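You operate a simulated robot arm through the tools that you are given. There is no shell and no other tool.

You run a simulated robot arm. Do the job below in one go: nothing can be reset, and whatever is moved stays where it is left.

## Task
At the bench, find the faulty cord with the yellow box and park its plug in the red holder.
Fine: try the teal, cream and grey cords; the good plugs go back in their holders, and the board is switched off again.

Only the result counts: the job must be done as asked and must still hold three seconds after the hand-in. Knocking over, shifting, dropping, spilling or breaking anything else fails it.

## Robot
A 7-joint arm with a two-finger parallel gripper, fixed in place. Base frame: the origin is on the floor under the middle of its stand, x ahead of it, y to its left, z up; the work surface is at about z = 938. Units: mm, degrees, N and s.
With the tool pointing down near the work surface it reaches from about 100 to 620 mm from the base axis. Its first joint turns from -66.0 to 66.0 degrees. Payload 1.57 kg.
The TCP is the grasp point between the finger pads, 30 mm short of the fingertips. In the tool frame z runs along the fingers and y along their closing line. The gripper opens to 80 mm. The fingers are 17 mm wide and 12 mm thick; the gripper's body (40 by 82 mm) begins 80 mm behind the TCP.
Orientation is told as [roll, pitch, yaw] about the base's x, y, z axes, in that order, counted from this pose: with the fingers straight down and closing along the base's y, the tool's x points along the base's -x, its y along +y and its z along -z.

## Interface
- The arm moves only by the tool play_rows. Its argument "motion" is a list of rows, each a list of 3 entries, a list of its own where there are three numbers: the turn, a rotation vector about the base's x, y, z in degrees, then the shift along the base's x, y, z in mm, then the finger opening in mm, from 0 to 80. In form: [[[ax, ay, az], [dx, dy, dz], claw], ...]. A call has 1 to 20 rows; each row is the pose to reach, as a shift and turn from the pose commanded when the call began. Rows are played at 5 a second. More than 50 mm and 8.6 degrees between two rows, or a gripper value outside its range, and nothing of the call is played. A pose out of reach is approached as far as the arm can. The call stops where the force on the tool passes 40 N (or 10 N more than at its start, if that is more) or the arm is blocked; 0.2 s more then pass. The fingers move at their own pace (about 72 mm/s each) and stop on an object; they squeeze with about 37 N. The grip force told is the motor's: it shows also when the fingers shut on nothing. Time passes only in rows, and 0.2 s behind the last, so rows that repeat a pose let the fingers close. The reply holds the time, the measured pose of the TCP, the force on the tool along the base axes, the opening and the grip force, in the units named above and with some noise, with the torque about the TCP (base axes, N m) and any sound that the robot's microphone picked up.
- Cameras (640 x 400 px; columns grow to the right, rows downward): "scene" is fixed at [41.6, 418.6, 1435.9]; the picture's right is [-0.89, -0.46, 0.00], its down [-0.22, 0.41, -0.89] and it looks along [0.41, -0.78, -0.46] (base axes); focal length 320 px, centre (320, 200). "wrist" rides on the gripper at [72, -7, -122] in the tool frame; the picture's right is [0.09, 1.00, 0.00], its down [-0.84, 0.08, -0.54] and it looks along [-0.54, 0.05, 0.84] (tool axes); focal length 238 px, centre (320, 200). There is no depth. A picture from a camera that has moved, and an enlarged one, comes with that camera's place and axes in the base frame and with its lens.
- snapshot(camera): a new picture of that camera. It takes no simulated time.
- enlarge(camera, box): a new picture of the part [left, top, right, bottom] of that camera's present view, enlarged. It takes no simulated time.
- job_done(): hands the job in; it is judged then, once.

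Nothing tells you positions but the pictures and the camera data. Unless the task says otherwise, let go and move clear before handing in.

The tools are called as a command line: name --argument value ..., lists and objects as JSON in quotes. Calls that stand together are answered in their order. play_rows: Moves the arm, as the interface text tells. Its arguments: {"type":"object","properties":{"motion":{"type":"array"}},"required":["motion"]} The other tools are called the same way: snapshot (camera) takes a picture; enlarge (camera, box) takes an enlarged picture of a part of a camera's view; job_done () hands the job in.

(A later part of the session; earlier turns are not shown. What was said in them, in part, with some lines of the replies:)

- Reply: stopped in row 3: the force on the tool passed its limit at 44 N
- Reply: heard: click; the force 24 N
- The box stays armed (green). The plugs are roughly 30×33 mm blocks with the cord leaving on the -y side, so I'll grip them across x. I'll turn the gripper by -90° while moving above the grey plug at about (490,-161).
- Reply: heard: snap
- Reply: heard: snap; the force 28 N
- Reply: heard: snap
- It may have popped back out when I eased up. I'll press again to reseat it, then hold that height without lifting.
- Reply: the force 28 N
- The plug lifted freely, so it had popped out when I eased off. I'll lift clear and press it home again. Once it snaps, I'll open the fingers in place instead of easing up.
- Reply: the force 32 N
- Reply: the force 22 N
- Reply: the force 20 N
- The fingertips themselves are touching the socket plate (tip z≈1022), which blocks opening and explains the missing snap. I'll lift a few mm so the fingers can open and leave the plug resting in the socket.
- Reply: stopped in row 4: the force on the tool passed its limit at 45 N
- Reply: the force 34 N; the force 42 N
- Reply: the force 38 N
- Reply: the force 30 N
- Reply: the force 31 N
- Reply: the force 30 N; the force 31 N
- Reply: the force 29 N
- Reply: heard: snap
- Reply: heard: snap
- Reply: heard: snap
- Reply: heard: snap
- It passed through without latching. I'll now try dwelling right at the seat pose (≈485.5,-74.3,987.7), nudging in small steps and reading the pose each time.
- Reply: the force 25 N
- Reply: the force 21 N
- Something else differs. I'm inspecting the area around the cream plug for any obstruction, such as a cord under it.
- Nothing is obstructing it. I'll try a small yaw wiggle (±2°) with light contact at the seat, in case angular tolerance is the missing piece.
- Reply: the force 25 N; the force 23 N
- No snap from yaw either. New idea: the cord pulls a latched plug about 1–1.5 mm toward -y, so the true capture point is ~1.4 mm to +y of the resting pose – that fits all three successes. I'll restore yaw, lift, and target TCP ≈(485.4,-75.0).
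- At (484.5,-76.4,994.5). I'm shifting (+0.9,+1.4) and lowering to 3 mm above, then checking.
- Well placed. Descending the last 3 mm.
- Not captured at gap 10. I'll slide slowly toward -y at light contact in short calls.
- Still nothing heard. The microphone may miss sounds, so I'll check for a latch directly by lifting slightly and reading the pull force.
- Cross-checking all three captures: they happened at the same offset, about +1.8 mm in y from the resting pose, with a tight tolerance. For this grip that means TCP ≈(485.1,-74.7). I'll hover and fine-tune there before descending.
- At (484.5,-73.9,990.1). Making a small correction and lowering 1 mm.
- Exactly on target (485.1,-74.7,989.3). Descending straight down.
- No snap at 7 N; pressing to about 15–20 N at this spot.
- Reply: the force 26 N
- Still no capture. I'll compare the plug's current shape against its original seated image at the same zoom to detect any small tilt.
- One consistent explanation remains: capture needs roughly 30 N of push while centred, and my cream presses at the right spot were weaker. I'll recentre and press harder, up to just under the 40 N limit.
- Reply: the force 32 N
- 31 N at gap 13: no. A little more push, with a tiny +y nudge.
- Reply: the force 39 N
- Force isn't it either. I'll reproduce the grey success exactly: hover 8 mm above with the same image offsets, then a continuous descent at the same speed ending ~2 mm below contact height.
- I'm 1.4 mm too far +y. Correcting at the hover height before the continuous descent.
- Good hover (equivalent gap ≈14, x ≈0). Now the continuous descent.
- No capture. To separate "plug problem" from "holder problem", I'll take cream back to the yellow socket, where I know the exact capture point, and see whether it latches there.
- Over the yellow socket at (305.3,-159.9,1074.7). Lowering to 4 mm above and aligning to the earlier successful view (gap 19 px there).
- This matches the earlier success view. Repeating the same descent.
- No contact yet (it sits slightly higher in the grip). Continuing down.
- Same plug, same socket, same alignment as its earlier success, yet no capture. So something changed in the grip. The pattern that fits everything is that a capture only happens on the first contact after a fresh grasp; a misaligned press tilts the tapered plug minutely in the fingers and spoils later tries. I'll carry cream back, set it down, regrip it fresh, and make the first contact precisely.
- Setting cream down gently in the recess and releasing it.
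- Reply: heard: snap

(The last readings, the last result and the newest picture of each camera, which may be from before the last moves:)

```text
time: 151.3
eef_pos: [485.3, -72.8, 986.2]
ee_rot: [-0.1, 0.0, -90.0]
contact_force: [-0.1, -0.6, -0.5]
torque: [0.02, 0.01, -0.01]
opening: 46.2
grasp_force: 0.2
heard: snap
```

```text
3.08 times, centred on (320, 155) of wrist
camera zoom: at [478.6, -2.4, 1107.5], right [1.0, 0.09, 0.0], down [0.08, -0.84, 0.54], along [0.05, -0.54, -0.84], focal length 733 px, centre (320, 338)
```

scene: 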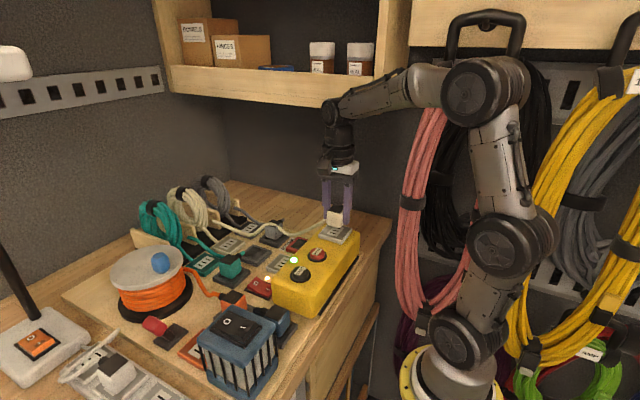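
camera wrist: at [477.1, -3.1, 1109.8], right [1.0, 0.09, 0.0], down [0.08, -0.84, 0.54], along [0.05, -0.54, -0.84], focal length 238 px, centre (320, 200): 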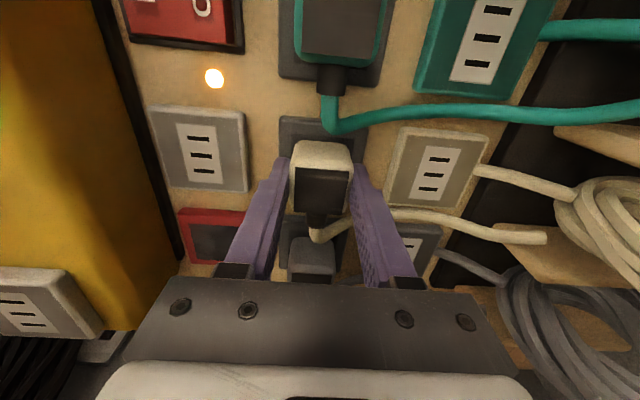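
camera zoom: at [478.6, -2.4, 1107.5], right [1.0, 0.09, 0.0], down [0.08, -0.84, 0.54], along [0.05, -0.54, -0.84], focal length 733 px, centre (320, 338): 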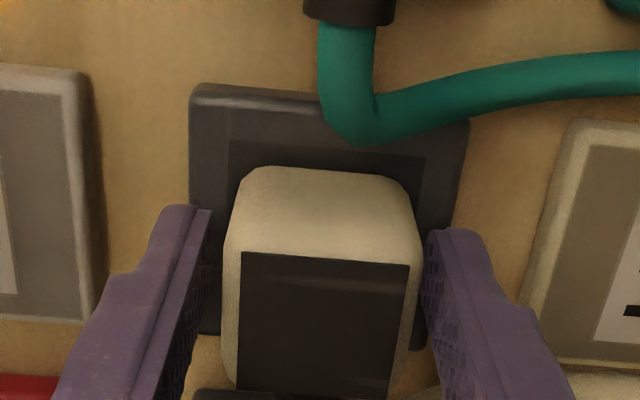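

Snap! The cream plug latched in its own holder as I set it down and released. Now I rise and move over to the teal plug (expected grip pose ≈485.5, 9.3).

play_rows --motion '[[[0, 0, 0], [0, 0, 15], 48], [[0, 0, 0], [0, 0, 35], 48], [[0, 0, 0], [0, 0, 55], 48], [[0, 0, 0], [0, 28, 60], 48], [[0, 0, 0], [0, 56, 60], 48], [[0, 0, 0], [0, 83.7, 52], 48], [[0, 0, 0], [0, 83.7, 52], 48], [[0, 0, 0], [0, 83.7, 52], 48], [[0, 0, 0], [0, 83.7, 52], 48]]'

snapshot --camera "wrist"

enlarge --camera "wrist" --box '[260, 90, 380, 200]'

enlarge --camera "scene" --box '[190, 180, 390, 320]'

```text
time: 153.3
eef_pos: [485.8, 10.0, 1039.7]
ee_rot: [-0.2, 0.0, -89.9]
contact_force: [-0.3, 0.0, 0.0]
torque: [0.0, -0.02, -0.01]
opening: 48.1
grasp_force: 0.1
```

```text
taken
camera wrist: at [478.8, 81.1, 1160.6], right [1.0, 0.09, 0.0], down [0.08, -0.84, 0.54], along [0.05, -0.54, -0.84], focal length 238 px, centre (320, 200)
```

wrist: 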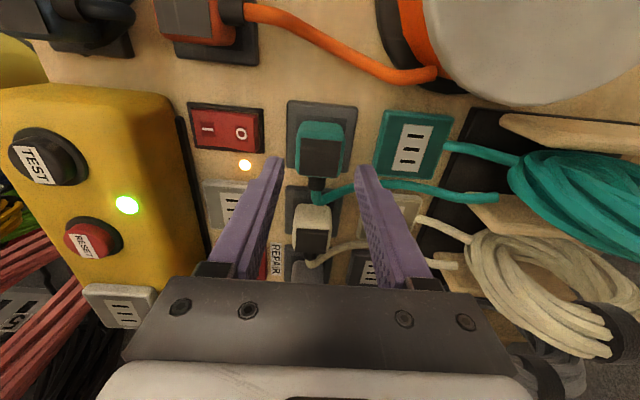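

```text
3.64 times, centred on (320, 145) of wrist
camera zoom: at [478.8, 81.1, 1160.6], right [1.0, 0.09, 0.0], down [0.08, -0.84, 0.54], along [0.05, -0.54, -0.84], focal length 867 px, centre (320, 400)
```

zoom: 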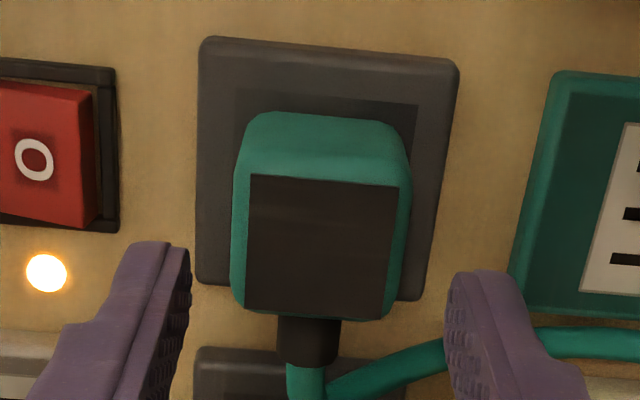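

```text
2.86 times, centred on (290, 250) of scene
camera zoom: at [41.6, 418.6, 1435.9], right [-0.89, -0.46, 0.0], down [-0.22, 0.41, -0.89], along [0.41, -0.78, -0.46], focal length 913 px, centre (406, 57)
```

zoom: 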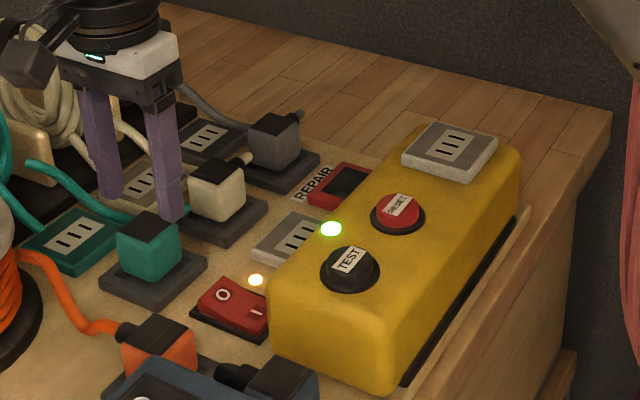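

The lamp is green and both grey and cream are seated. The teal plug lies at the expected 85 mm spacing. Descending to grip it the same way.

play_rows --motion '[[[0, 0, 0], [-0.3, 0, -15], 48], [[0, 0, 0], [-0.4, 0, -30], 48], [[0, 0, 0], [-0.4, 0, -42], 48], [[0, 0, 0], [-0.4, 0, -50.5], 48], [[0, 0, 0], [-0.4, 0, -50.5], 48], [[0, 0, 0], [-0.4, 0, -50.5], 48], [[0, 0, 0], [-0.4, 0, -50.5], 48]]'

enlarge --camera "wrist" --box '[260, 90, 380, 220]'

```text
time: 154.9
eef_pos: [483.5, 9.4, 989.4]
ee_rot: [-0.1, 0.0, -90.0]
contact_force: [-0.3, 0.4, 0.3]
torque: [0.02, 0.01, -0.01]
opening: 47.8
grasp_force: 0.1
```

```text
3.08 times, centred on (320, 155) of wrist
camera zoom: at [477.7, 79.8, 1109.3], right [1.0, 0.09, 0.0], down [0.08, -0.84, 0.54], along [0.05, -0.54, -0.84], focal length 733 px, centre (320, 338)
```

zoom: 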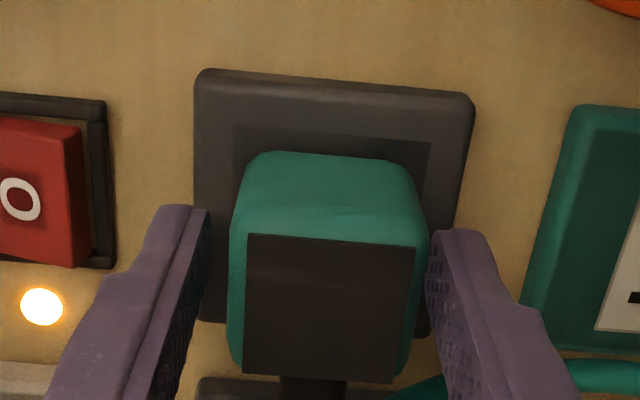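

Centring x by +0.8 and y by +0.8, then gripping.

play_rows --motion '[[[0, 0, 0], [0.5, 0.5, 0.3], 48], [[0, 0, 0], [0.9, 0.9, 0.4], 48], [[0, 0, 0], [0.9, 0.9, 0.4], 48], [[0, 0, 0], [0.9, 0.9, 0.4], 48]]'

enlarge --camera "wrist" --box '[260, 90, 380, 220]'

```text
time: 155.9
eef_pos: [484.9, 10.0, 989.2]
ee_rot: [-0.1, 0.0, -90.0]
contact_force: [1.0, -0.5, -0.5]
torque: [0.0, -0.02, 0.01]
opening: 48.2
grasp_force: 0.0
```

```text
3.08 times, centred on (320, 155) of wrist
camera zoom: at [478.2, 81.3, 1109.8], right [1.0, 0.09, 0.0], down [0.08, -0.84, 0.54], along [0.05, -0.54, -0.84], focal length 733 px, centre (320, 338)
```

zoom: 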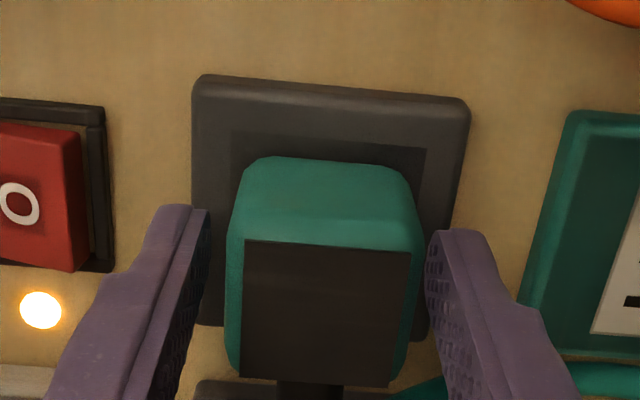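

Well centred at (485.2,9.3,987.8). Gripping the teal plug.

play_rows --motion '[[[0, 0, 0], [0.2, 0, 0], 20], [[0, 0, 0], [0.2, 0, 0], 20], [[0, 0, 0], [0.2, 0, 0], 20], [[0, 0, 0], [0.2, 0, 0], 20]]'

enlarge --camera "wrist" --box '[260, 90, 380, 220]'

```text
time: 156.9
eef_pos: [484.9, 9.4, 987.7]
ee_rot: [0.0, 0.0, -90.0]
contact_force: [-5.2, 0.3, 4.5]
torque: [0.0, 0.03, 0.01]
opening: 37.1
grasp_force: 37.5
```

```text
3.08 times, centred on (320, 155) of wrist
camera zoom: at [478.5, 81.2, 1109.8], right [1.0, 0.09, 0.0], down [0.08, -0.84, 0.54], along [0.05, -0.54, -0.84], focal length 733 px, centre (320, 338)
```

zoom: 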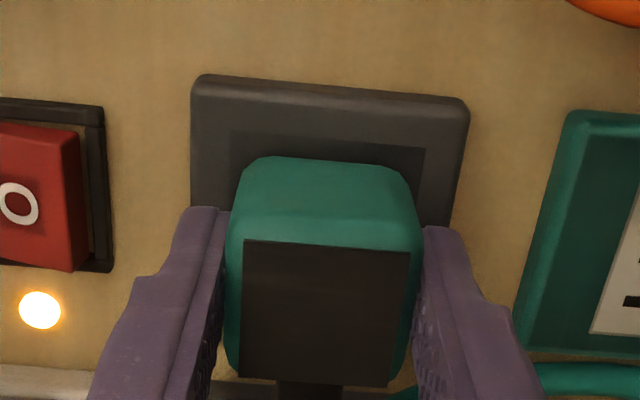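

Gripped at TCP (485.5,9.2,987.8). Lifting teal out.

play_rows --motion '[[[0, 0, 0], [0, 0, 3], 20], [[0, 0, 0], [0, 0, 7], 20], [[0, 0, 0], [0, 0, 13], 20], [[0, 0, 0], [0, 0, 25], 20], [[0, 0, 0], [0, 0, 50], 20], [[0, 0, 0], [0, 0, 80], 20], [[0, 0, 0], [0, 0, 112], 20], [[0, 0, 0], [0, 0, 112], 20], [[0, 0, 0], [0, 0, 112], 20]]'

enlarge --camera "wrist" --box '[260, 90, 380, 220]'

```text
time: 158.9
eef_pos: [484.7, 10.0, 1101.0]
ee_rot: [-0.1, 0.0, -90.0]
contact_force: [-0.1, -0.9, -0.9]
torque: [-0.02, -0.02, -0.02]
opening: 37.2
grasp_force: 37.1
heard: snap
```

```text
3.08 times, centred on (320, 155) of wrist
camera zoom: at [478.6, 81.3, 1222.1], right [1.0, 0.09, 0.0], down [0.08, -0.84, 0.54], along [0.05, -0.54, -0.84], focal length 733 px, centre (320, 338)
```

zoom: 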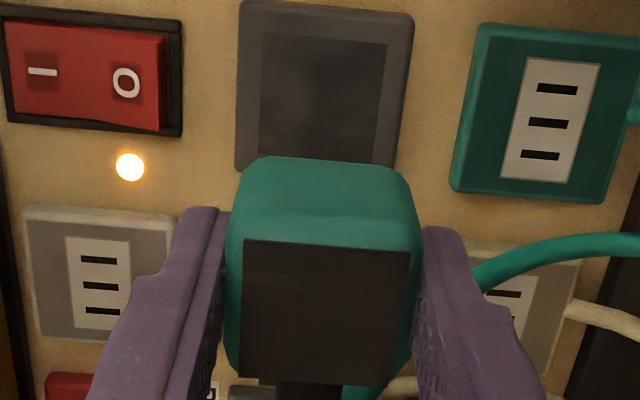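

Teal is out. Carrying it over the yellow socket.

play_rows --motion '[[[0, 0, 0], [-30, -28, 0], 20], [[0, 0, 0], [-60, -56, 0], 20], [[0, 0, 0], [-90, -84, 0], 20], [[0, 0, 0], [-120, -112, 0], 20], [[0, 0, 0], [-150, -140, 0], 20], [[0, 0, 0], [-180.4, -168.7, 0], 20], [[0, 0, 0], [-180.4, -168.7, -15], 20], [[0, 0, 0], [-180.4, -168.7, -24], 20], [[0, 0, 0], [-180.4, -168.7, -24], 20], [[0, 0, 0], [-180.4, -168.7, -24], 20], [[0, 0, 0], [-180.4, -168.7, -24], 20]]'

enlarge --camera "wrist" --box '[240, 80, 400, 200]'

enlarge --camera "scene" --box '[190, 170, 390, 310]'

```text
time: 161.3
eef_pos: [303.9, -158.8, 1077.1]
ee_rot: [-0.1, 0.0, -89.9]
contact_force: [0.7, 0.1, -1.4]
torque: [0.01, 0.03, 0.02]
opening: 37.0
grasp_force: 37.1
```

```text
3.33 times, centred on (320, 140) of wrist
camera zoom: at [298.3, -87.2, 1197.7], right [1.0, 0.09, 0.0], down [0.08, -0.84, 0.54], along [0.05, -0.54, -0.84], focal length 794 px, centre (320, 400)
```

zoom: 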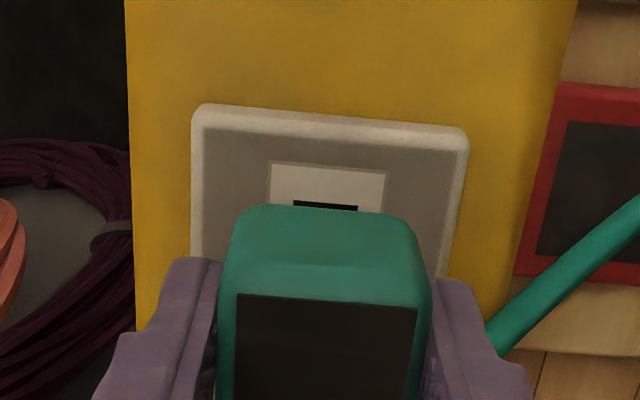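

```text
2.86 times, centred on (290, 240) of scene
camera zoom: at [41.6, 418.6, 1435.9], right [-0.89, -0.46, 0.0], down [-0.22, 0.41, -0.89], along [0.41, -0.78, -0.46], focal length 913 px, centre (406, 86)
```

zoom: 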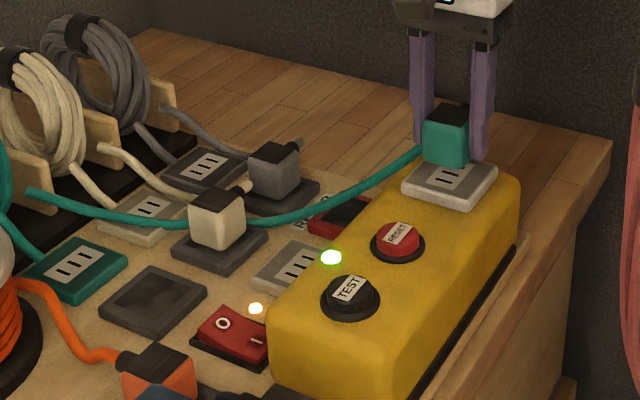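

On target at (305.3,-159.2). Lowering to 4 mm above and verifying alignment.

play_rows --motion '[[[0, 0, 0], [0, 0, -5], 20], [[0, 0, 0], [0, 0, -9], 20], [[0, 0, 0], [0, 0, -12.5], 20], [[0, 0, 0], [0, 0, -12.5], 20], [[0, 0, 0], [0, 0, -12.5], 20], [[0, 0, 0], [0, 0, -12.5], 20]]'

enlarge --camera "wrist" --box '[240, 80, 400, 200]'

```text
time: 162.7
eef_pos: [305.7, -158.2, 1062.8]
ee_rot: [-0.1, -0.1, -90.0]
contact_force: [0.4, -0.4, -0.9]
torque: [-0.04, 0.0, 0.01]
opening: 36.8
grasp_force: 37.2
```

```text
3.33 times, centred on (320, 140) of wrist
camera zoom: at [298.6, -87.5, 1185.2], right [1.0, 0.09, 0.0], down [0.08, -0.84, 0.54], along [0.05, -0.54, -0.84], focal length 794 px, centre (320, 400)
```

zoom: 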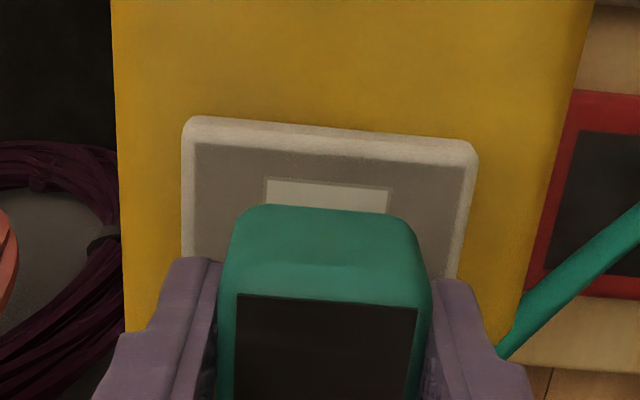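

Very close to the earlier success view. Small corrections while lowering in the same way.

play_rows --motion '[[[0, 0, 0], [-0.3, 0.1, -1.5], 20], [[0, 0, 0], [-0.3, 0.1, -3], 20], [[0, 0, 0], [-0.3, 0.1, -3], 20]]'

play_rows --motion '[[[0, 0, 0], [0, 0, -1], 20], [[0, 0, 0], [0, 0, -2], 20], [[0, 0, 0], [0, 0, -2], 20]]'

enlarge --camera "wrist" --box '[240, 80, 400, 200]'

enlarge --camera "scene" --box '[190, 170, 390, 310]'

```text
time: 163.5
eef_pos: [303.8, -157.7, 1060.5]
ee_rot: [-0.1, 0.1, -90.0]
contact_force: [-0.3, 0.1, -1.2]
torque: [-0.03, 0.02, 0.01]
opening: 37.0
grasp_force: 36.4
```

```text
time: 164.3
eef_pos: [304.6, -159.5, 1060.0]
ee_rot: [0.3, -0.2, -90.0]
contact_force: [-4.2, -8.0, 16.0]
torque: [0.15, 0.36, -0.02]
opening: 37.1
grasp_force: 36.9
heard: snap
```

```text
3.33 times, centred on (320, 140) of wrist
camera zoom: at [297.9, -87.8, 1181.3], right [1.0, 0.09, 0.0], down [0.08, -0.83, 0.55], along [0.05, -0.54, -0.84], focal length 794 px, centre (320, 400)
```

zoom: 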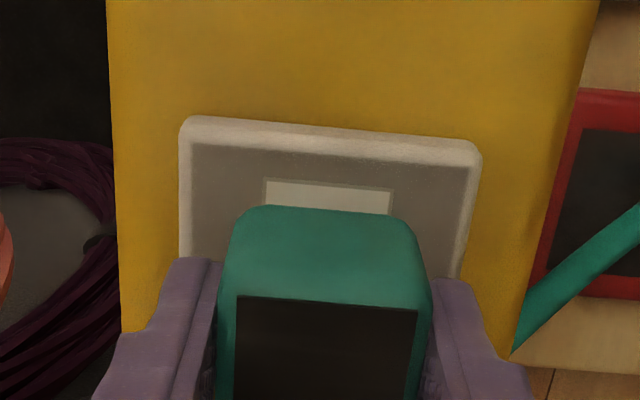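

```text
2.86 times, centred on (290, 240) of scene
camera zoom: at [41.3, 418.4, 1436.0], right [-0.89, -0.46, 0.0], down [-0.21, 0.41, -0.89], along [0.41, -0.78, -0.46], focal length 913 px, centre (406, 86)
```

zoom: 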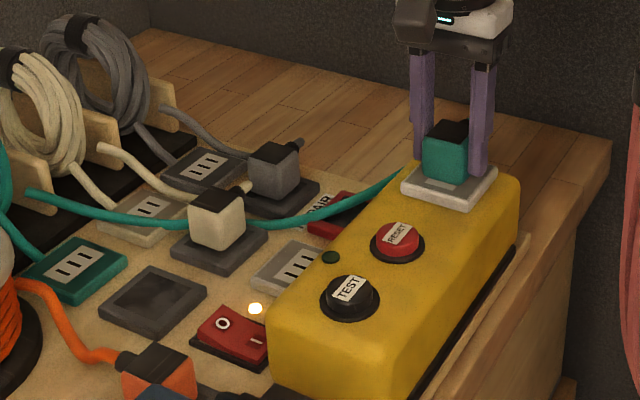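

The lamp went out the moment teal latched, while it stayed green for grey and cream, so **teal is the faulty cord** and goes to the red REPAIR holder. First I'll open, shift slightly to re-centre on the resting plug, and regrip it squarely while it is latched.

play_rows --motion '[[[0, 0, 0], [0, 0, 0], 44], [[0, 0, 0], [0, 0, 0], 46], [[0, 0, 0], [0.2, -0.9, 0.8], 46], [[0, 0, 0], [0.3, -1.7, 1.2], 46], [[0, 0, 0], [0.3, -1.7, 1.2], 46], [[0, 0, 0], [0.3, -1.7, 1.2], 46]]'

enlarge --camera "wrist" --box '[240, 80, 400, 200]'

enlarge --camera "scene" --box '[190, 170, 390, 310]'

```text
time: 165.7
eef_pos: [306.1, -160.1, 1059.4]
ee_rot: [-0.1, 0.0, -90.0]
contact_force: [-0.5, 0.3, 0.2]
torque: [0.04, 0.0, 0.01]
opening: 46.0
grasp_force: 0.1
```

```text
3.33 times, centred on (320, 140) of wrist
camera zoom: at [298.8, -89.0, 1181.0], right [1.0, 0.09, 0.0], down [0.08, -0.84, 0.54], along [0.05, -0.54, -0.84], focal length 794 px, centre (320, 400)
```

zoom: 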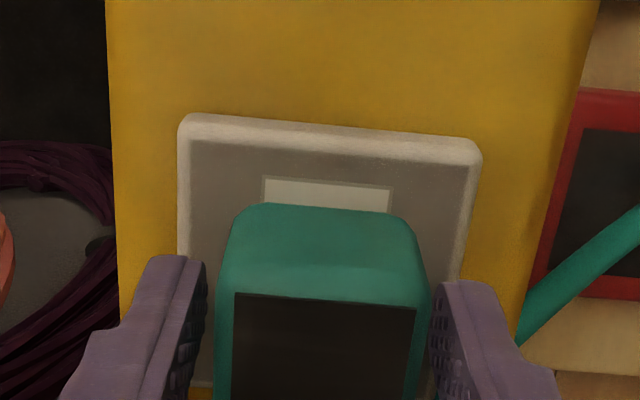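

```text
2.86 times, centred on (290, 240) of scene
camera zoom: at [41.6, 418.6, 1435.9], right [-0.89, -0.46, 0.0], down [-0.22, 0.41, -0.89], along [0.41, -0.78, -0.46], focal length 913 px, centre (406, 86)
```

zoom: 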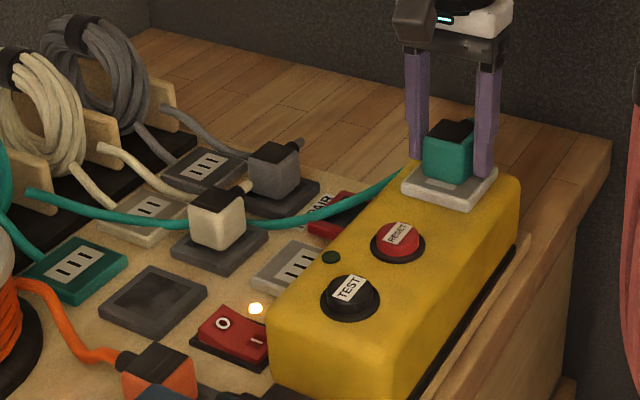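

The lamp is still out and teal is latched. Regripping it.

play_rows --motion '[[[0, 0, 0], [-0.2, 0, 0], 20], [[0, 0, 0], [-0.2, 0, 0], 20], [[0, 0, 0], [-0.2, 0, 0], 20], [[0, 0, 0], [-0.2, 0, 0], 20]]'

enlarge --camera "wrist" --box '[240, 80, 400, 200]'

```text
time: 166.7
eef_pos: [304.7, -160.9, 1059.5]
ee_rot: [-0.1, 0.0, -90.0]
contact_force: [1.3, -3.4, -6.8]
torque: [-0.11, -0.15, 0.01]
opening: 36.9
grasp_force: 36.8
```

```text
3.33 times, centred on (320, 140) of wrist
camera zoom: at [298.5, -89.0, 1181.0], right [1.0, 0.09, 0.0], down [0.08, -0.84, 0.54], along [0.05, -0.54, -0.84], focal length 794 px, centre (320, 400)
```

zoom: 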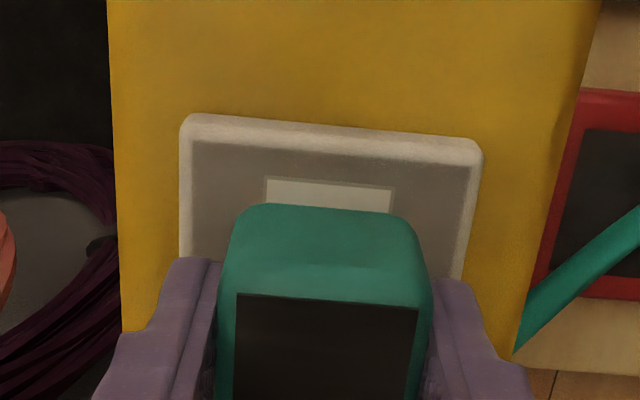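

Gripped while latched at (305.5,-161.0). Pulling teal out and moving over the red holder (≈399.8,-161.4).

play_rows --motion '[[[0, 0, 0], [0, 0, 3], 20], [[0, 0, 0], [0, 0, 7], 20], [[0, 0, 0], [0, 0, 15], 20], [[0, 0, 0], [0, 0, 42], 20], [[0, 0, 0], [32, 0, 42], 20], [[0, 0, 0], [64, 0, 42], 20], [[0, 0, 0], [94.3, -0.4, 42], 20], [[0, 0, 0], [94.3, -0.4, 42], 20], [[0, 0, 0], [94.3, -0.4, 20], 20], [[0, 0, 0], [94.3, -0.4, 20], 20], [[0, 0, 0], [94.3, -0.4, 20], 20]]'

snapshot --camera "wrist"

enlarge --camera "wrist" --box '[260, 90, 380, 220]'

enlarge --camera "scene" --box '[190, 170, 390, 310]'

```text
time: 169.1
eef_pos: [400.8, -162.6, 1077.5]
ee_rot: [-0.1, 0.1, -90.0]
contact_force: [0.1, 0.0, -0.8]
torque: [-0.01, 0.02, 0.0]
opening: 36.9
grasp_force: 37.2
heard: snap
```

```text
taken
camera wrist: at [393.2, -91.6, 1200.1], right [1.0, 0.09, 0.0], down [0.08, -0.84, 0.54], along [0.05, -0.54, -0.84], focal length 238 px, centre (320, 200)
```

wrist: 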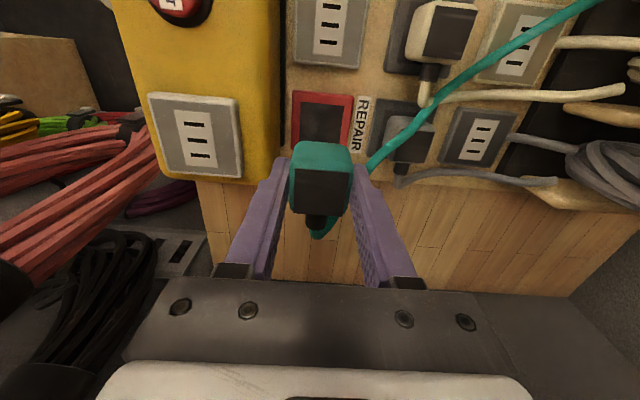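

```text
3.08 times, centred on (320, 155) of wrist
camera zoom: at [393.2, -91.6, 1200.1], right [1.0, 0.09, 0.0], down [0.08, -0.84, 0.54], along [0.05, -0.54, -0.84], focal length 733 px, centre (320, 338)
```

zoom: 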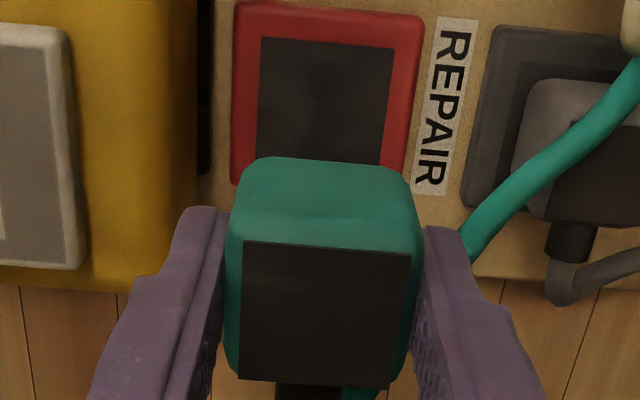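

```text
2.86 times, centred on (290, 240) of scene
camera zoom: at [41.6, 418.6, 1435.9], right [-0.89, -0.46, 0.0], down [-0.22, 0.41, -0.89], along [0.41, -0.78, -0.46], focal length 913 px, centre (406, 86)
```

zoom: 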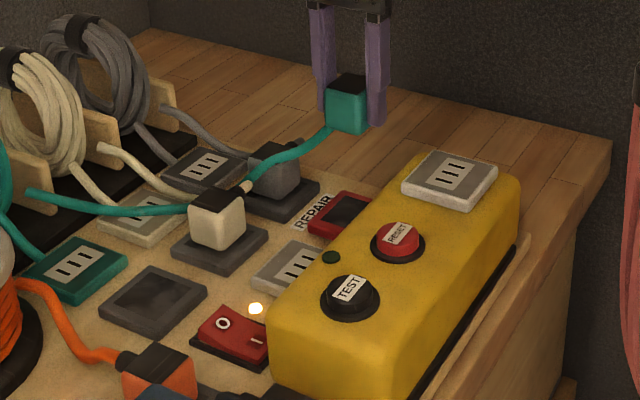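

Teal is out and above the red holder (pose 400.2,-163.6). Lowering to about 9 mm above it and correcting y, then checking alignment.

play_rows --motion '[[[0, 0, 0], [-0.2, 1, -25], 20], [[0, 0, 0], [-0.4, 2, -50], 20], [[0, 0, 0], [-0.4, 2.2, -70], 20], [[0, 0, 0], [-0.4, 2.2, -80], 20], [[0, 0, 0], [-0.4, 2.2, -80], 20], [[0, 0, 0], [-0.4, 2.2, -80], 20], [[0, 0, 0], [-0.4, 2.2, -80], 20]]'

enlarge --camera "wrist" --box '[260, 90, 380, 220]'

enlarge --camera "scene" --box '[250, 190, 350, 270]'

```text
time: 170.7
eef_pos: [399.8, -158.7, 998.7]
ee_rot: [-0.2, 0.1, -90.0]
contact_force: [0.4, 0.2, -0.4]
torque: [0.02, -0.03, -0.02]
opening: 37.2
grasp_force: 36.9
```

```text
3.08 times, centred on (320, 155) of wrist
camera zoom: at [392.1, -88.1, 1121.5], right [1.0, 0.09, 0.0], down [0.08, -0.84, 0.54], along [0.05, -0.54, -0.84], focal length 733 px, centre (320, 338)
```

zoom: 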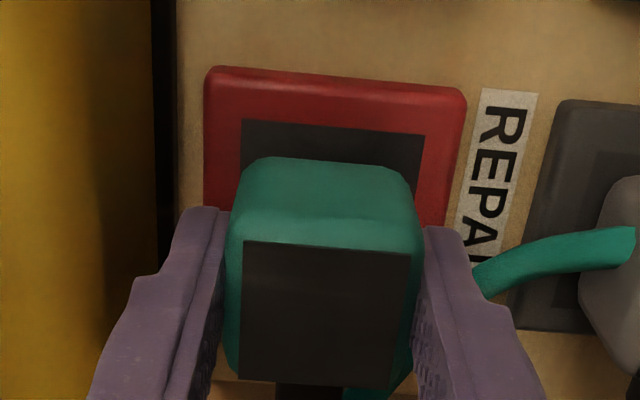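

```text
5.00 times, centred on (300, 230) of scene
camera zoom: at [41.6, 418.6, 1435.9], right [-0.89, -0.46, 0.0], down [-0.22, 0.41, -0.89], along [0.41, -0.78, -0.46], focal length 1598 px, centre (420, 50)
```

zoom: 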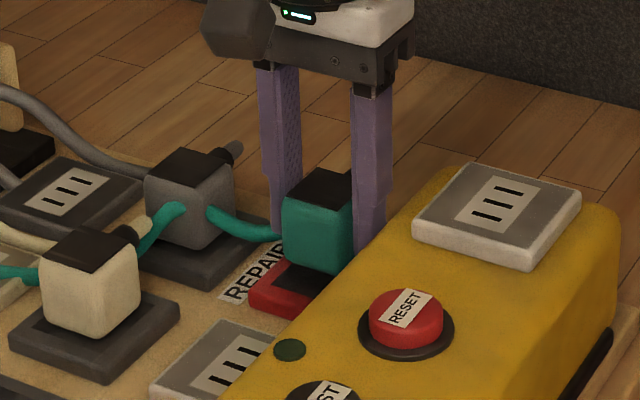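

Aligned to within ~1.4 mm in x and ~0.5 in y. Correcting and lowering to about 4 mm above the seat.

play_rows --motion '[[[0, 0, 0], [0.7, 0.3, -3], 20], [[0, 0, 0], [1.4, 0.5, -6], 20], [[0, 0, 0], [1.4, 0.5, -8], 20], [[0, 0, 0], [1.4, 0.5, -8], 20], [[0, 0, 0], [1.4, 0.5, -8], 20], [[0, 0, 0], [1.4, 0.5, -8], 20]]'

enlarge --camera "wrist" --box '[260, 90, 380, 220]'

```text
time: 172.1
eef_pos: [401.0, -157.7, 990.7]
ee_rot: [-0.2, -0.1, -89.9]
contact_force: [-0.4, 0.0, -0.3]
torque: [0.04, 0.02, 0.0]
opening: 37.1
grasp_force: 37.7
```

```text
3.08 times, centred on (320, 155) of wrist
camera zoom: at [394.3, -86.9, 1113.6], right [1.0, 0.09, 0.0], down [0.08, -0.84, 0.54], along [0.05, -0.54, -0.84], focal length 733 px, centre (320, 338)
```

zoom: 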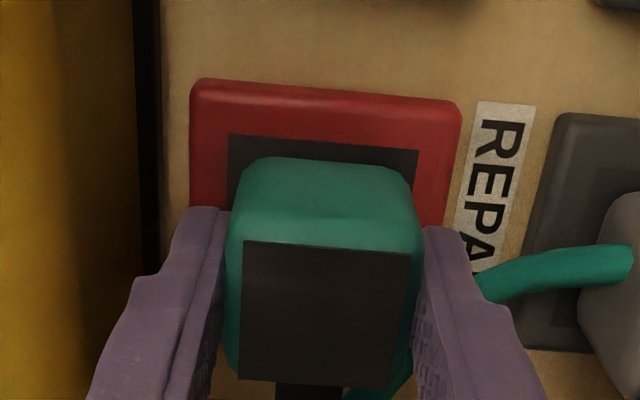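

Now +4 px in x (0.8 mm) and gap 10 (0.6 mm too far +y). Making a fine correction at this height.

play_rows --motion '[[[0, 0, 0], [-0.4, -0.3, 0], 20], [[0, 0, 0], [-0.7, -0.5, 0], 20], [[0, 0, 0], [-0.7, -0.5, 0], 20], [[0, 0, 0], [-0.7, -0.5, 0], 20]]'

enlarge --camera "wrist" --box '[260, 90, 380, 220]'

```text
time: 173.1
eef_pos: [398.9, -157.7, 991.8]
ee_rot: [-0.1, 0.1, -90.0]
contact_force: [-0.3, 0.4, -1.0]
torque: [-0.01, -0.04, -0.01]
opening: 37.0
grasp_force: 37.1
```

```text
3.08 times, centred on (320, 155) of wrist
camera zoom: at [393.2, -87.7, 1113.4], right [1.0, 0.09, 0.0], down [0.08, -0.84, 0.54], along [0.05, -0.54, -0.84], focal length 733 px, centre (320, 338)
```

zoom: 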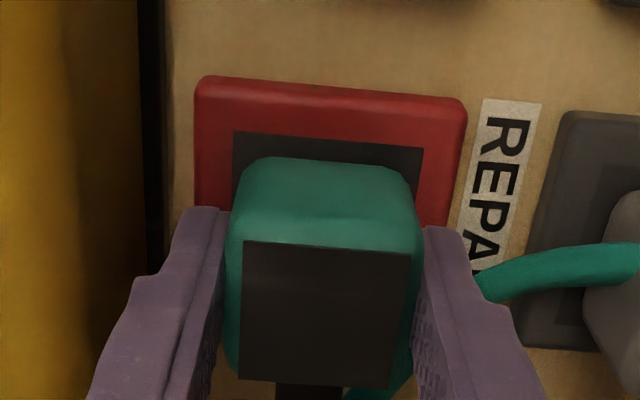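

Very well aligned (x 0, gap ≈14). Making the first contact now with a smooth descent.

play_rows --motion '[[[0, 0, 0], [0, 0.2, -1.5], 20], [[0, 0, 0], [0, 0.2, -3], 20], [[0, 0, 0], [0, 0.2, -4.5], 20], [[0, 0, 0], [0, 0.2, -5.3], 20], [[0, 0, 0], [0, 0.2, -5.3], 20]]'

enlarge --camera "wrist" --box '[260, 90, 380, 220]'

```text
time: 174.3
eef_pos: [399.8, -158.6, 986.8]
ee_rot: [0.0, 0.0, -90.0]
contact_force: [0.7, 0.6, 2.5]
torque: [0.05, 0.01, 0.01]
opening: 36.7
grasp_force: 36.9
```

```text
3.08 times, centred on (320, 155) of wrist
camera zoom: at [393.3, -87.0, 1108.5], right [1.0, 0.09, 0.0], down [0.08, -0.84, 0.54], along [0.05, -0.54, -0.84], focal length 733 px, centre (320, 338)
```

zoom: 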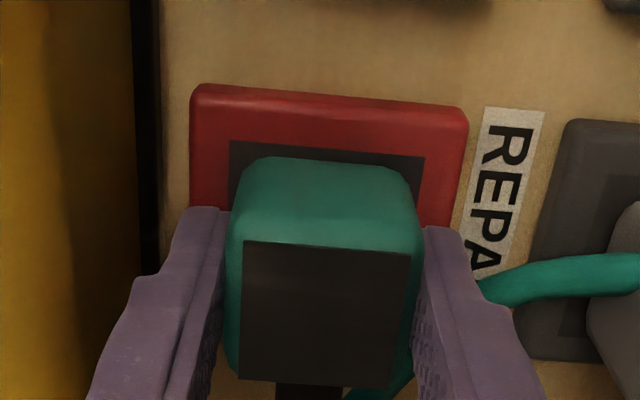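

Light contact (2.5 N), drifted to gap 10. Nudging y by -0.5 with a slight press.

play_rows --motion '[[[0, 0, 0], [0, -0.3, -0.5], 20], [[0, 0, 0], [0, -0.5, -1], 20], [[0, 0, 0], [0, -0.5, -1], 20]]'

enlarge --camera "wrist" --box '[260, 90, 380, 220]'

```text
time: 175.1
eef_pos: [398.3, -159.5, 986.6]
ee_rot: [0.1, 0.0, -90.0]
contact_force: [-3.6, -8.1, 16.9]
torque: [-0.18, 0.54, -0.03]
opening: 36.8
grasp_force: 36.4
heard: snap
```

```text
3.08 times, centred on (320, 155) of wrist
camera zoom: at [393.0, -88.2, 1108.6], right [1.0, 0.09, 0.0], down [0.08, -0.84, 0.54], along [0.05, -0.54, -0.84], focal length 733 px, centre (320, 338)
```

zoom: 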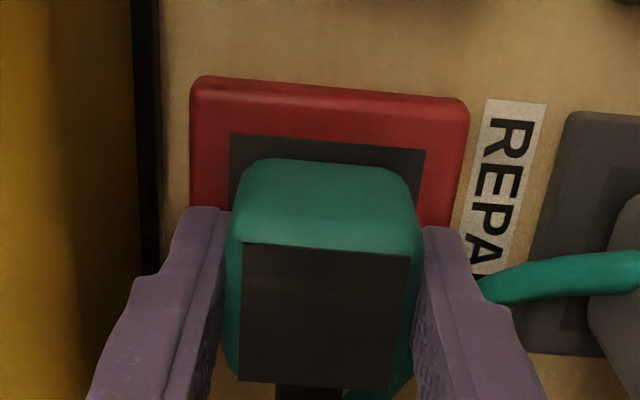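

Snap – teal has latched in the red REPAIR holder. I'm opening the fingers straight away, only as wide as needed because the yellow box is close.

play_rows --motion '[[[0, 0, 0], [0, 0, 0], 42], [[0, 0, 0], [0, 0, 0], 43], [[0, 0, 0], [0, 0, 0], 43], [[0, 0, 0], [0, 0, 0], 43]]'

enlarge --camera "wrist" --box '[260, 90, 380, 220]'

enlarge --camera "scene" --box '[220, 180, 340, 270]'

```text
time: 176.1
eef_pos: [400.1, -158.6, 985.2]
ee_rot: [0.0, 0.0, -90.0]
contact_force: [-0.1, 0.0, -0.1]
torque: [-0.01, -0.01, 0.0]
opening: 43.3
grasp_force: 0.1
```

```text
3.08 times, centred on (320, 155) of wrist
camera zoom: at [393.3, -87.4, 1107.1], right [1.0, 0.09, 0.0], down [0.08, -0.84, 0.54], along [0.05, -0.54, -0.84], focal length 733 px, centre (320, 338)
```

zoom: 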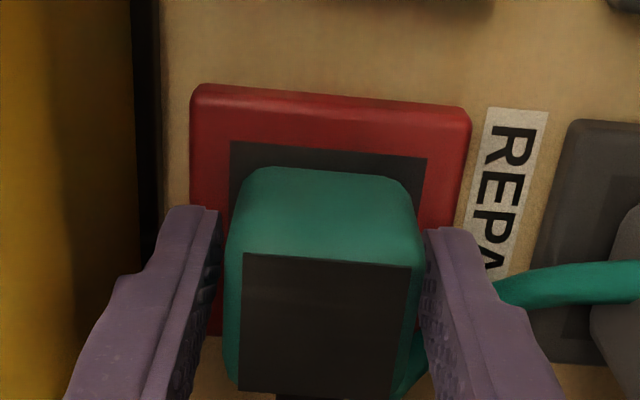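

```text
4.44 times, centred on (280, 225) of scene
camera zoom: at [41.6, 418.6, 1435.9], right [-0.89, -0.46, 0.0], down [-0.22, 0.41, -0.89], along [0.41, -0.78, -0.46], focal length 1421 px, centre (498, 89)
```

zoom: 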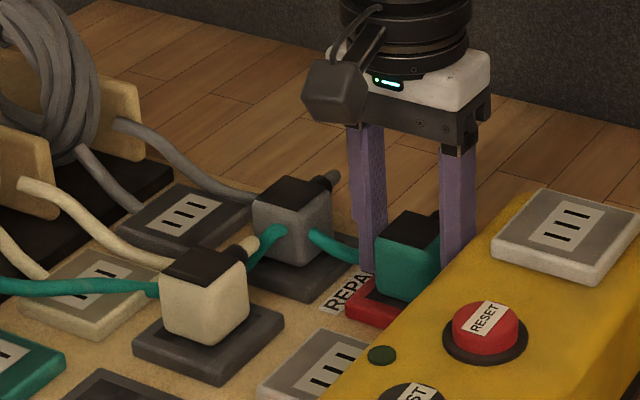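

Teal sits squarely in the red holder. Rising clear, then going to the board's rocker to switch it off (O end at about x≈414, y≈9).

play_rows --motion '[[[0, 0, 0], [0, 0, 12], 43], [[0, 0, 0], [0, 0, 35], 43], [[0, 0, 0], [0, 0, 75], 43], [[0, 0, 0], [0, 0, 110], 43], [[0, 0, 0], [4, 42, 110], 20], [[0, 0, 0], [8, 84, 110], 0], [[0, 0, 0], [11, 126, 110], 0], [[0, 0, 0], [13.5, 168, 110], 0], [[0, 0, 0], [13.5, 168, 110], 0], [[0, 0, 0], [13.5, 168, 110], 0], [[0, 0, 0], [13.5, 168, 110], 0]]'

snapshot --camera "wrist"

enlarge --camera "scene" --box '[180, 170, 390, 320]'

```text
time: 178.5
eef_pos: [413.6, 8.0, 1096.0]
ee_rot: [-0.2, 0.0, -90.0]
contact_force: [0.2, 0.1, 0.6]
torque: [0.02, 0.0, 0.0]
opening: 0.0
grasp_force: 21.5
```

```text
taken
camera wrist: at [406.3, 78.9, 1217.7], right [1.0, 0.09, 0.0], down [0.08, -0.84, 0.54], along [0.05, -0.54, -0.84], focal length 238 px, centre (320, 200)
```

wrist: 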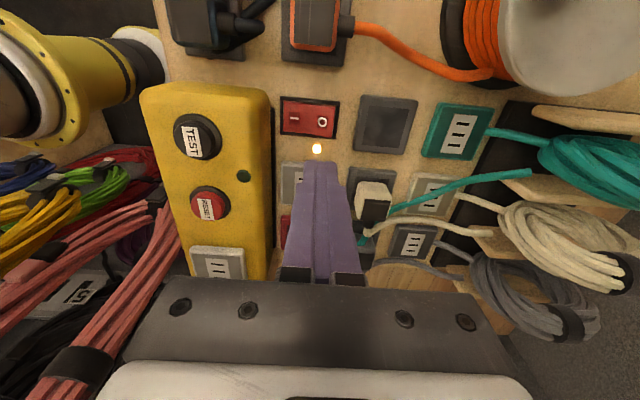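

```text
2.67 times, centred on (285, 245) of scene
camera zoom: at [41.6, 418.6, 1435.9], right [-0.89, -0.46, 0.0], down [-0.22, 0.41, -0.89], along [0.41, -0.78, -0.46], focal length 852 px, centre (413, 80)
```

zoom: 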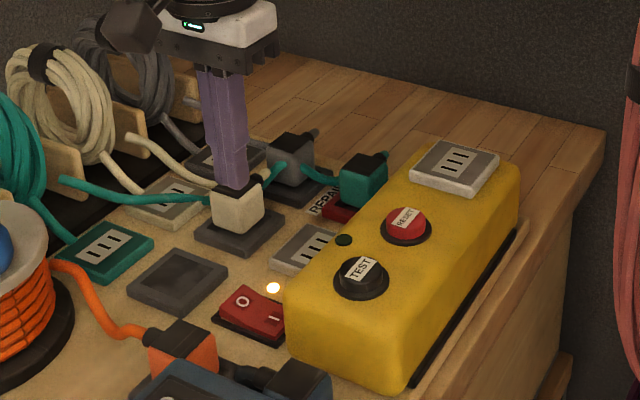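

The rocker's O end is at about (414.5, 10). Both good plugs and teal look seated. Descending onto the O end with closed fingers.

play_rows --motion '[[[0, 0, 0], [1, 2, -40], 0], [[0, 0, 0], [1.5, 2.5, -80], 0], [[0, 0, 0], [1.5, 2.5, -102], 0], [[0, 0, 0], [1.5, 2.5, -110], 0], [[0, 0, 0], [1.5, 2.5, -113], 0], [[0, 0, 0], [1.5, 2.5, -113], 0]]'

enlarge --camera "scene" --box '[220, 200, 320, 300]'

```text
time: 179.9
eef_pos: [414.0, 11.7, 982.2]
ee_rot: [0.0, -0.1, -89.9]
contact_force: [0.6, 0.6, 1.0]
torque: [0.0, -0.06, 0.06]
opening: 0.0
grasp_force: 21.2
```

```text
4.00 times, centred on (270, 250) of scene
camera zoom: at [41.6, 418.6, 1435.9], right [-0.89, -0.46, 0.0], down [-0.22, 0.41, -0.89], along [0.41, -0.78, -0.46], focal length 1279 px, centre (520, 0)
```

zoom: 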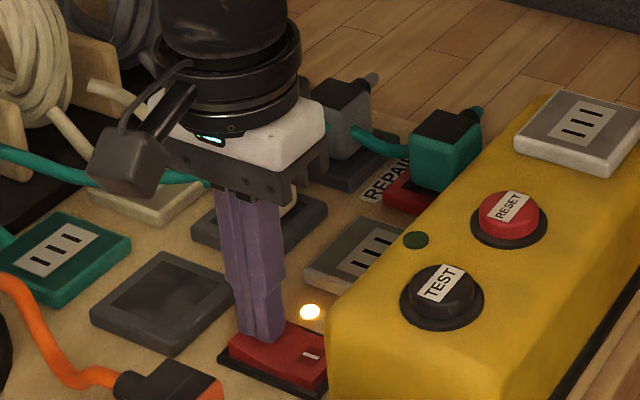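

The fingertips are on the O end. Pressing down in small steps.

play_rows --motion '[[[0, 0, 0], [0, 0, -1], 0], [[0, 0, 0], [0, 0, -2], 0], [[0, 0, 0], [0, 0, -3], 0], [[0, 0, 0], [0, 0, -4], 0], [[0, 0, 0], [0, 0, -5], 0], [[0, 0, 0], [0, 0, -6], 0]]'

enlarge --camera "scene" --box '[220, 200, 320, 300]'

```text
time: 181.3
eef_pos: [415.1, 13.5, 979.1]
ee_rot: [0.1, 0.1, -90.0]
contact_force: [-14.5, -5.8, 37.0]
torque: [-0.16, 0.82, 0.03]
opening: 0.0
grasp_force: 21.0
```

```text
4.00 times, centred on (270, 250) of scene
camera zoom: at [40.7, 418.4, 1436.0], right [-0.89, -0.46, 0.0], down [-0.21, 0.41, -0.89], along [0.41, -0.78, -0.46], focal length 1279 px, centre (520, 0)
```

zoom: 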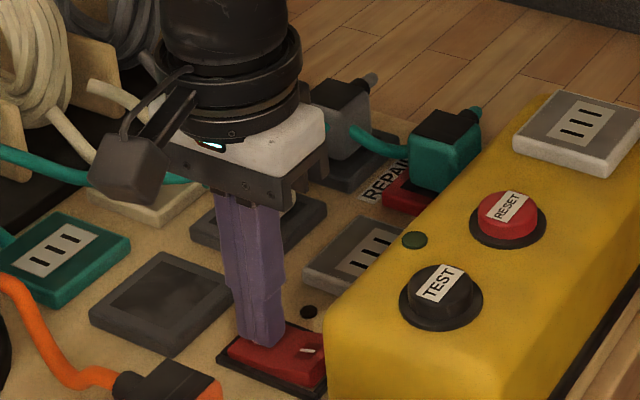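

The board's amber lamp is off, so the rocker has flipped to O. Lifting clear and checking everything.

play_rows --motion '[[[0, 0, 0], [0, 0, 10], 0], [[0, 0, 0], [0, 0, 40], 0], [[0, 0, 0], [0, 0, 80], 0], [[0, 0, 0], [0, 0, 125], 0], [[0, 0, 0], [0, 0, 160], 0], [[0, 0, 0], [-40, 20, 190], 0], [[0, 0, 0], [-60, 40, 210], 0], [[0, 0, 0], [-60, 40, 210], 0]]'

snapshot --camera "wrist"

enlarge --camera "scene" --box '[180, 170, 390, 320]'

snapshot --camera "scene"

```text
refused: row 6 steps farther than a row can; nothing moved
```

```text
taken
camera wrist: at [407.2, 83.0, 1101.0], right [1.0, 0.09, 0.0], down [0.08, -0.84, 0.54], along [0.05, -0.54, -0.84], focal length 238 px, centre (320, 200)
```

wrist: 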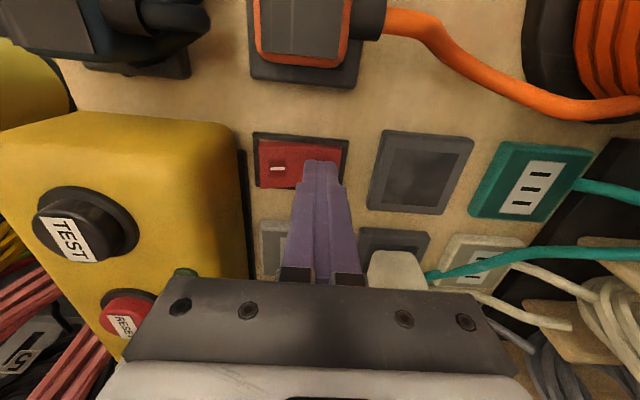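

```text
2.67 times, centred on (285, 245) of scene
camera zoom: at [40.7, 418.4, 1436.0], right [-0.89, -0.46, 0.0], down [-0.21, 0.41, -0.89], along [0.41, -0.78, -0.46], focal length 852 px, centre (413, 80)
```

zoom: 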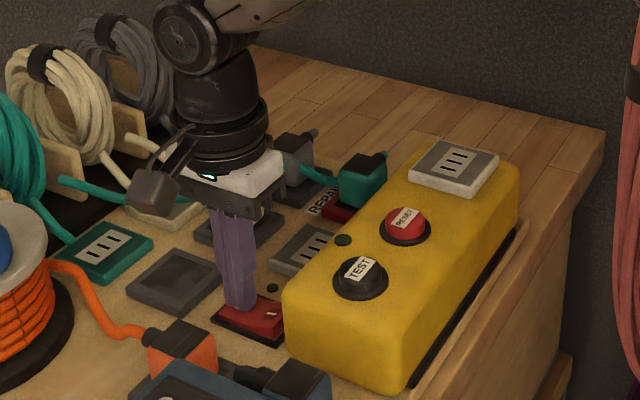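

```text
taken
```

scene: 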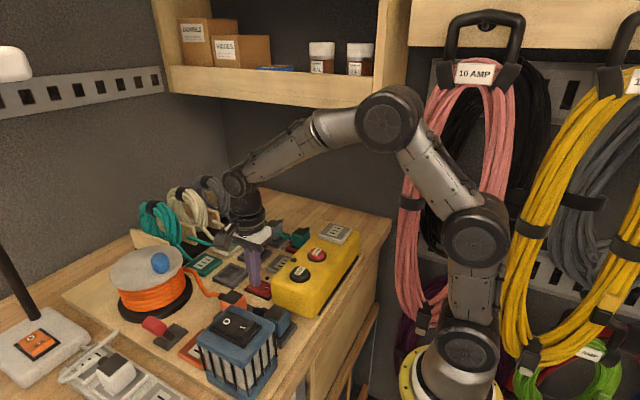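

One row stepped too far, so nothing moved; the fingers are still on the switch. Lifting clear with smaller steps.

play_rows --motion '[[[0, 0, 0], [0, 0, 10], 0], [[0, 0, 0], [0, 0, 40], 0], [[0, 0, 0], [0, 0, 80], 0], [[0, 0, 0], [0, 0, 120], 0], [[0, 0, 0], [0, 0, 160], 0], [[0, 0, 0], [-25, 12, 185], 0], [[0, 0, 0], [-50, 25, 205], 0], [[0, 0, 0], [-50, 25, 205], 0]]'

snapshot --camera "wrist"

enlarge --camera "scene" --box '[180, 170, 390, 320]'

enlarge --camera "wrist" --box '[240, 90, 440, 290]'

```text
time: 183.1
eef_pos: [363.3, 37.2, 1180.9]
ee_rot: [-0.1, 0.0, -90.0]
contact_force: [0.1, 0.0, 0.4]
torque: [0.02, 0.0, 0.02]
opening: 0.1
grasp_force: 21.0
```

```text
taken
camera wrist: at [357.3, 108.0, 1302.9], right [1.0, 0.09, 0.0], down [0.08, -0.84, 0.54], along [0.05, -0.54, -0.84], focal length 238 px, centre (320, 200)
```

wrist: 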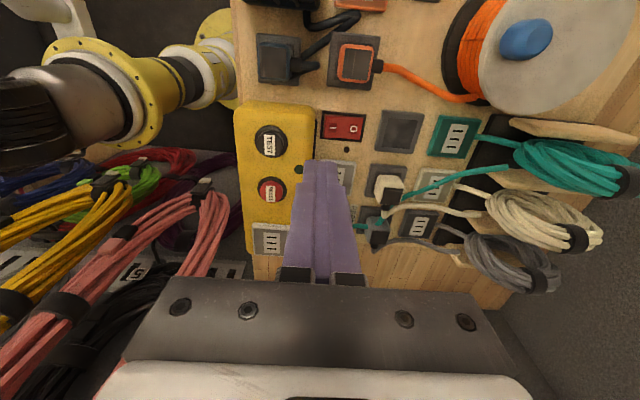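

```text
2.67 times, centred on (285, 245) of scene
camera zoom: at [41.5, 418.6, 1435.9], right [-0.89, -0.46, 0.0], down [-0.22, 0.41, -0.89], along [0.41, -0.78, -0.46], focal length 852 px, centre (413, 80)
```

zoom: 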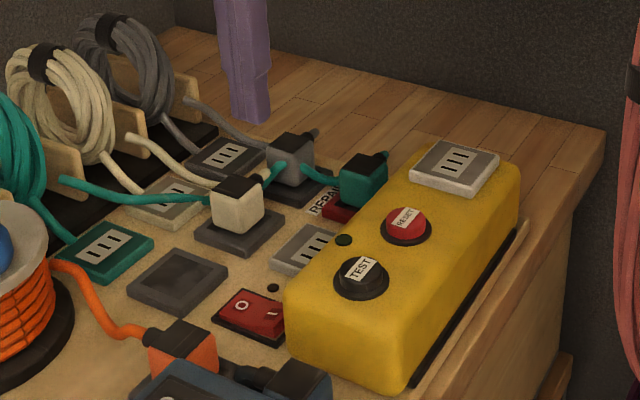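

```text
2.00 times, centred on (340, 190) of wrist
camera zoom: at [357.3, 108.0, 1302.9], right [1.0, 0.09, 0.0], down [0.08, -0.84, 0.54], along [0.05, -0.54, -0.84], focal length 477 px, centre (280, 220)
```

zoom: 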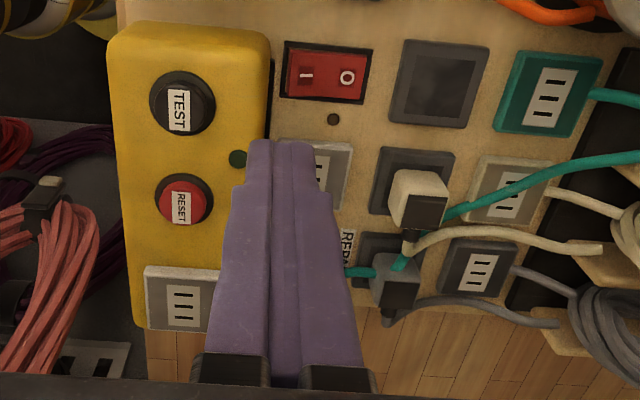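

The board lamp is dark and the rocker is at O. Taking close looks at the three plugs to be sure they're properly seated and undisturbed.

enlarge --camera "scene" --box '[235, 195, 335, 275]'

enlarge --camera "scene" --box '[0, 240, 320, 400]'

play_rows --motion '[[[0, 0, 0], [10, -35, 10], 0], [[0, 0, 0], [20, -70, 15], 0], [[0, 0, 0], [20, -70, 15], 0], [[0, 0, 0], [20, -70, 15], 0]]'

enlarge --camera "wrist" --box '[250, 40, 450, 180]'

```text
5.00 times, centred on (285, 235) of scene
camera zoom: at [41.5, 418.6, 1435.9], right [-0.89, -0.46, 0.0], down [-0.22, 0.41, -0.89], along [0.41, -0.78, -0.46], focal length 1598 px, centre (495, 25)
```

zoom: 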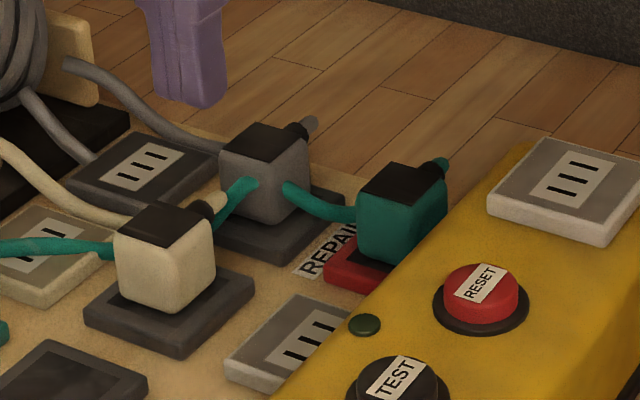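

```text
2.00 times, centred on (160, 320) of scene
camera zoom: at [41.5, 418.6, 1435.9], right [-0.89, -0.46, 0.0], down [-0.22, 0.41, -0.89], along [0.41, -0.78, -0.46], focal length 639 px, centre (640, -40)
```

zoom: 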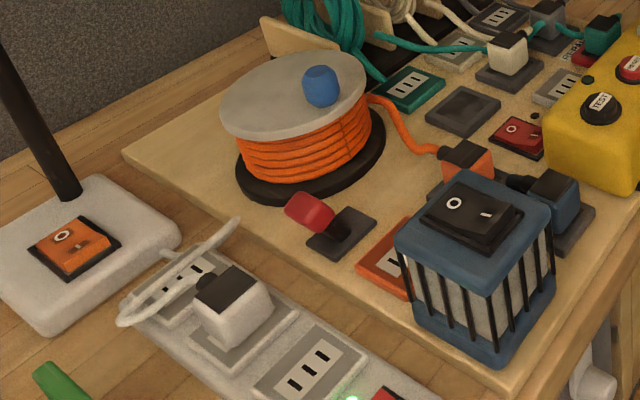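

```text
time: 184.1
eef_pos: [385.2, -33.2, 1196.3]
ee_rot: [-0.1, -0.1, -90.0]
contact_force: [0.0, 0.7, 0.7]
torque: [0.04, 0.02, -0.01]
opening: 0.0
grasp_force: 21.4
```

```text
2.86 times, centred on (350, 110) of wrist
camera zoom: at [377.4, 36.6, 1318.9], right [1.0, 0.09, 0.0], down [0.08, -0.84, 0.54], along [0.05, -0.54, -0.84], focal length 681 px, centre (234, 457)
```

zoom: 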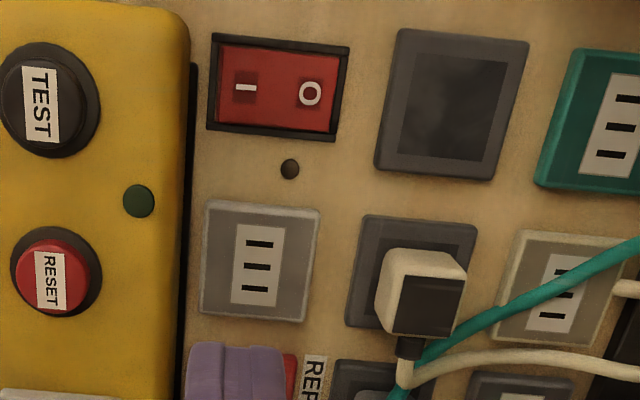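

I found the faulty cord: it's the teal one. The yellow box tripped as soon as its plug latched in, and it stayed green for grey and cream.

Teal is now in the red REPAIR holder, grey and cream are back in their own holders, and each one snapped in. The board is switched off with its lamp dark, and the arm is well clear, so I'm handing in.

job_done

```text
The job is handed in.
```

The teal cord is the faulty one, and its plug is now parked in the red REPAIR holder. The job is handed in; I haven't been given a verdict.

- **Test:** With the board on and the yellow box reset, the box stayed green for grey and cream. It tripped as soon as teal latched in. Grey was only latched for a moment before it popped out, so its test was brief, but the lamp never went off.
- **Grey and cream:** Both are back in their own holders. I heard each one snap in.
- **Board:** It is switched off again and its lamp is dark.
- **Yellow box:** I left it tripped with its lamp dark, as it was at the start.

In the last pictures I saw nothing else moved or knocked over. The arm is up and clear of the bench.
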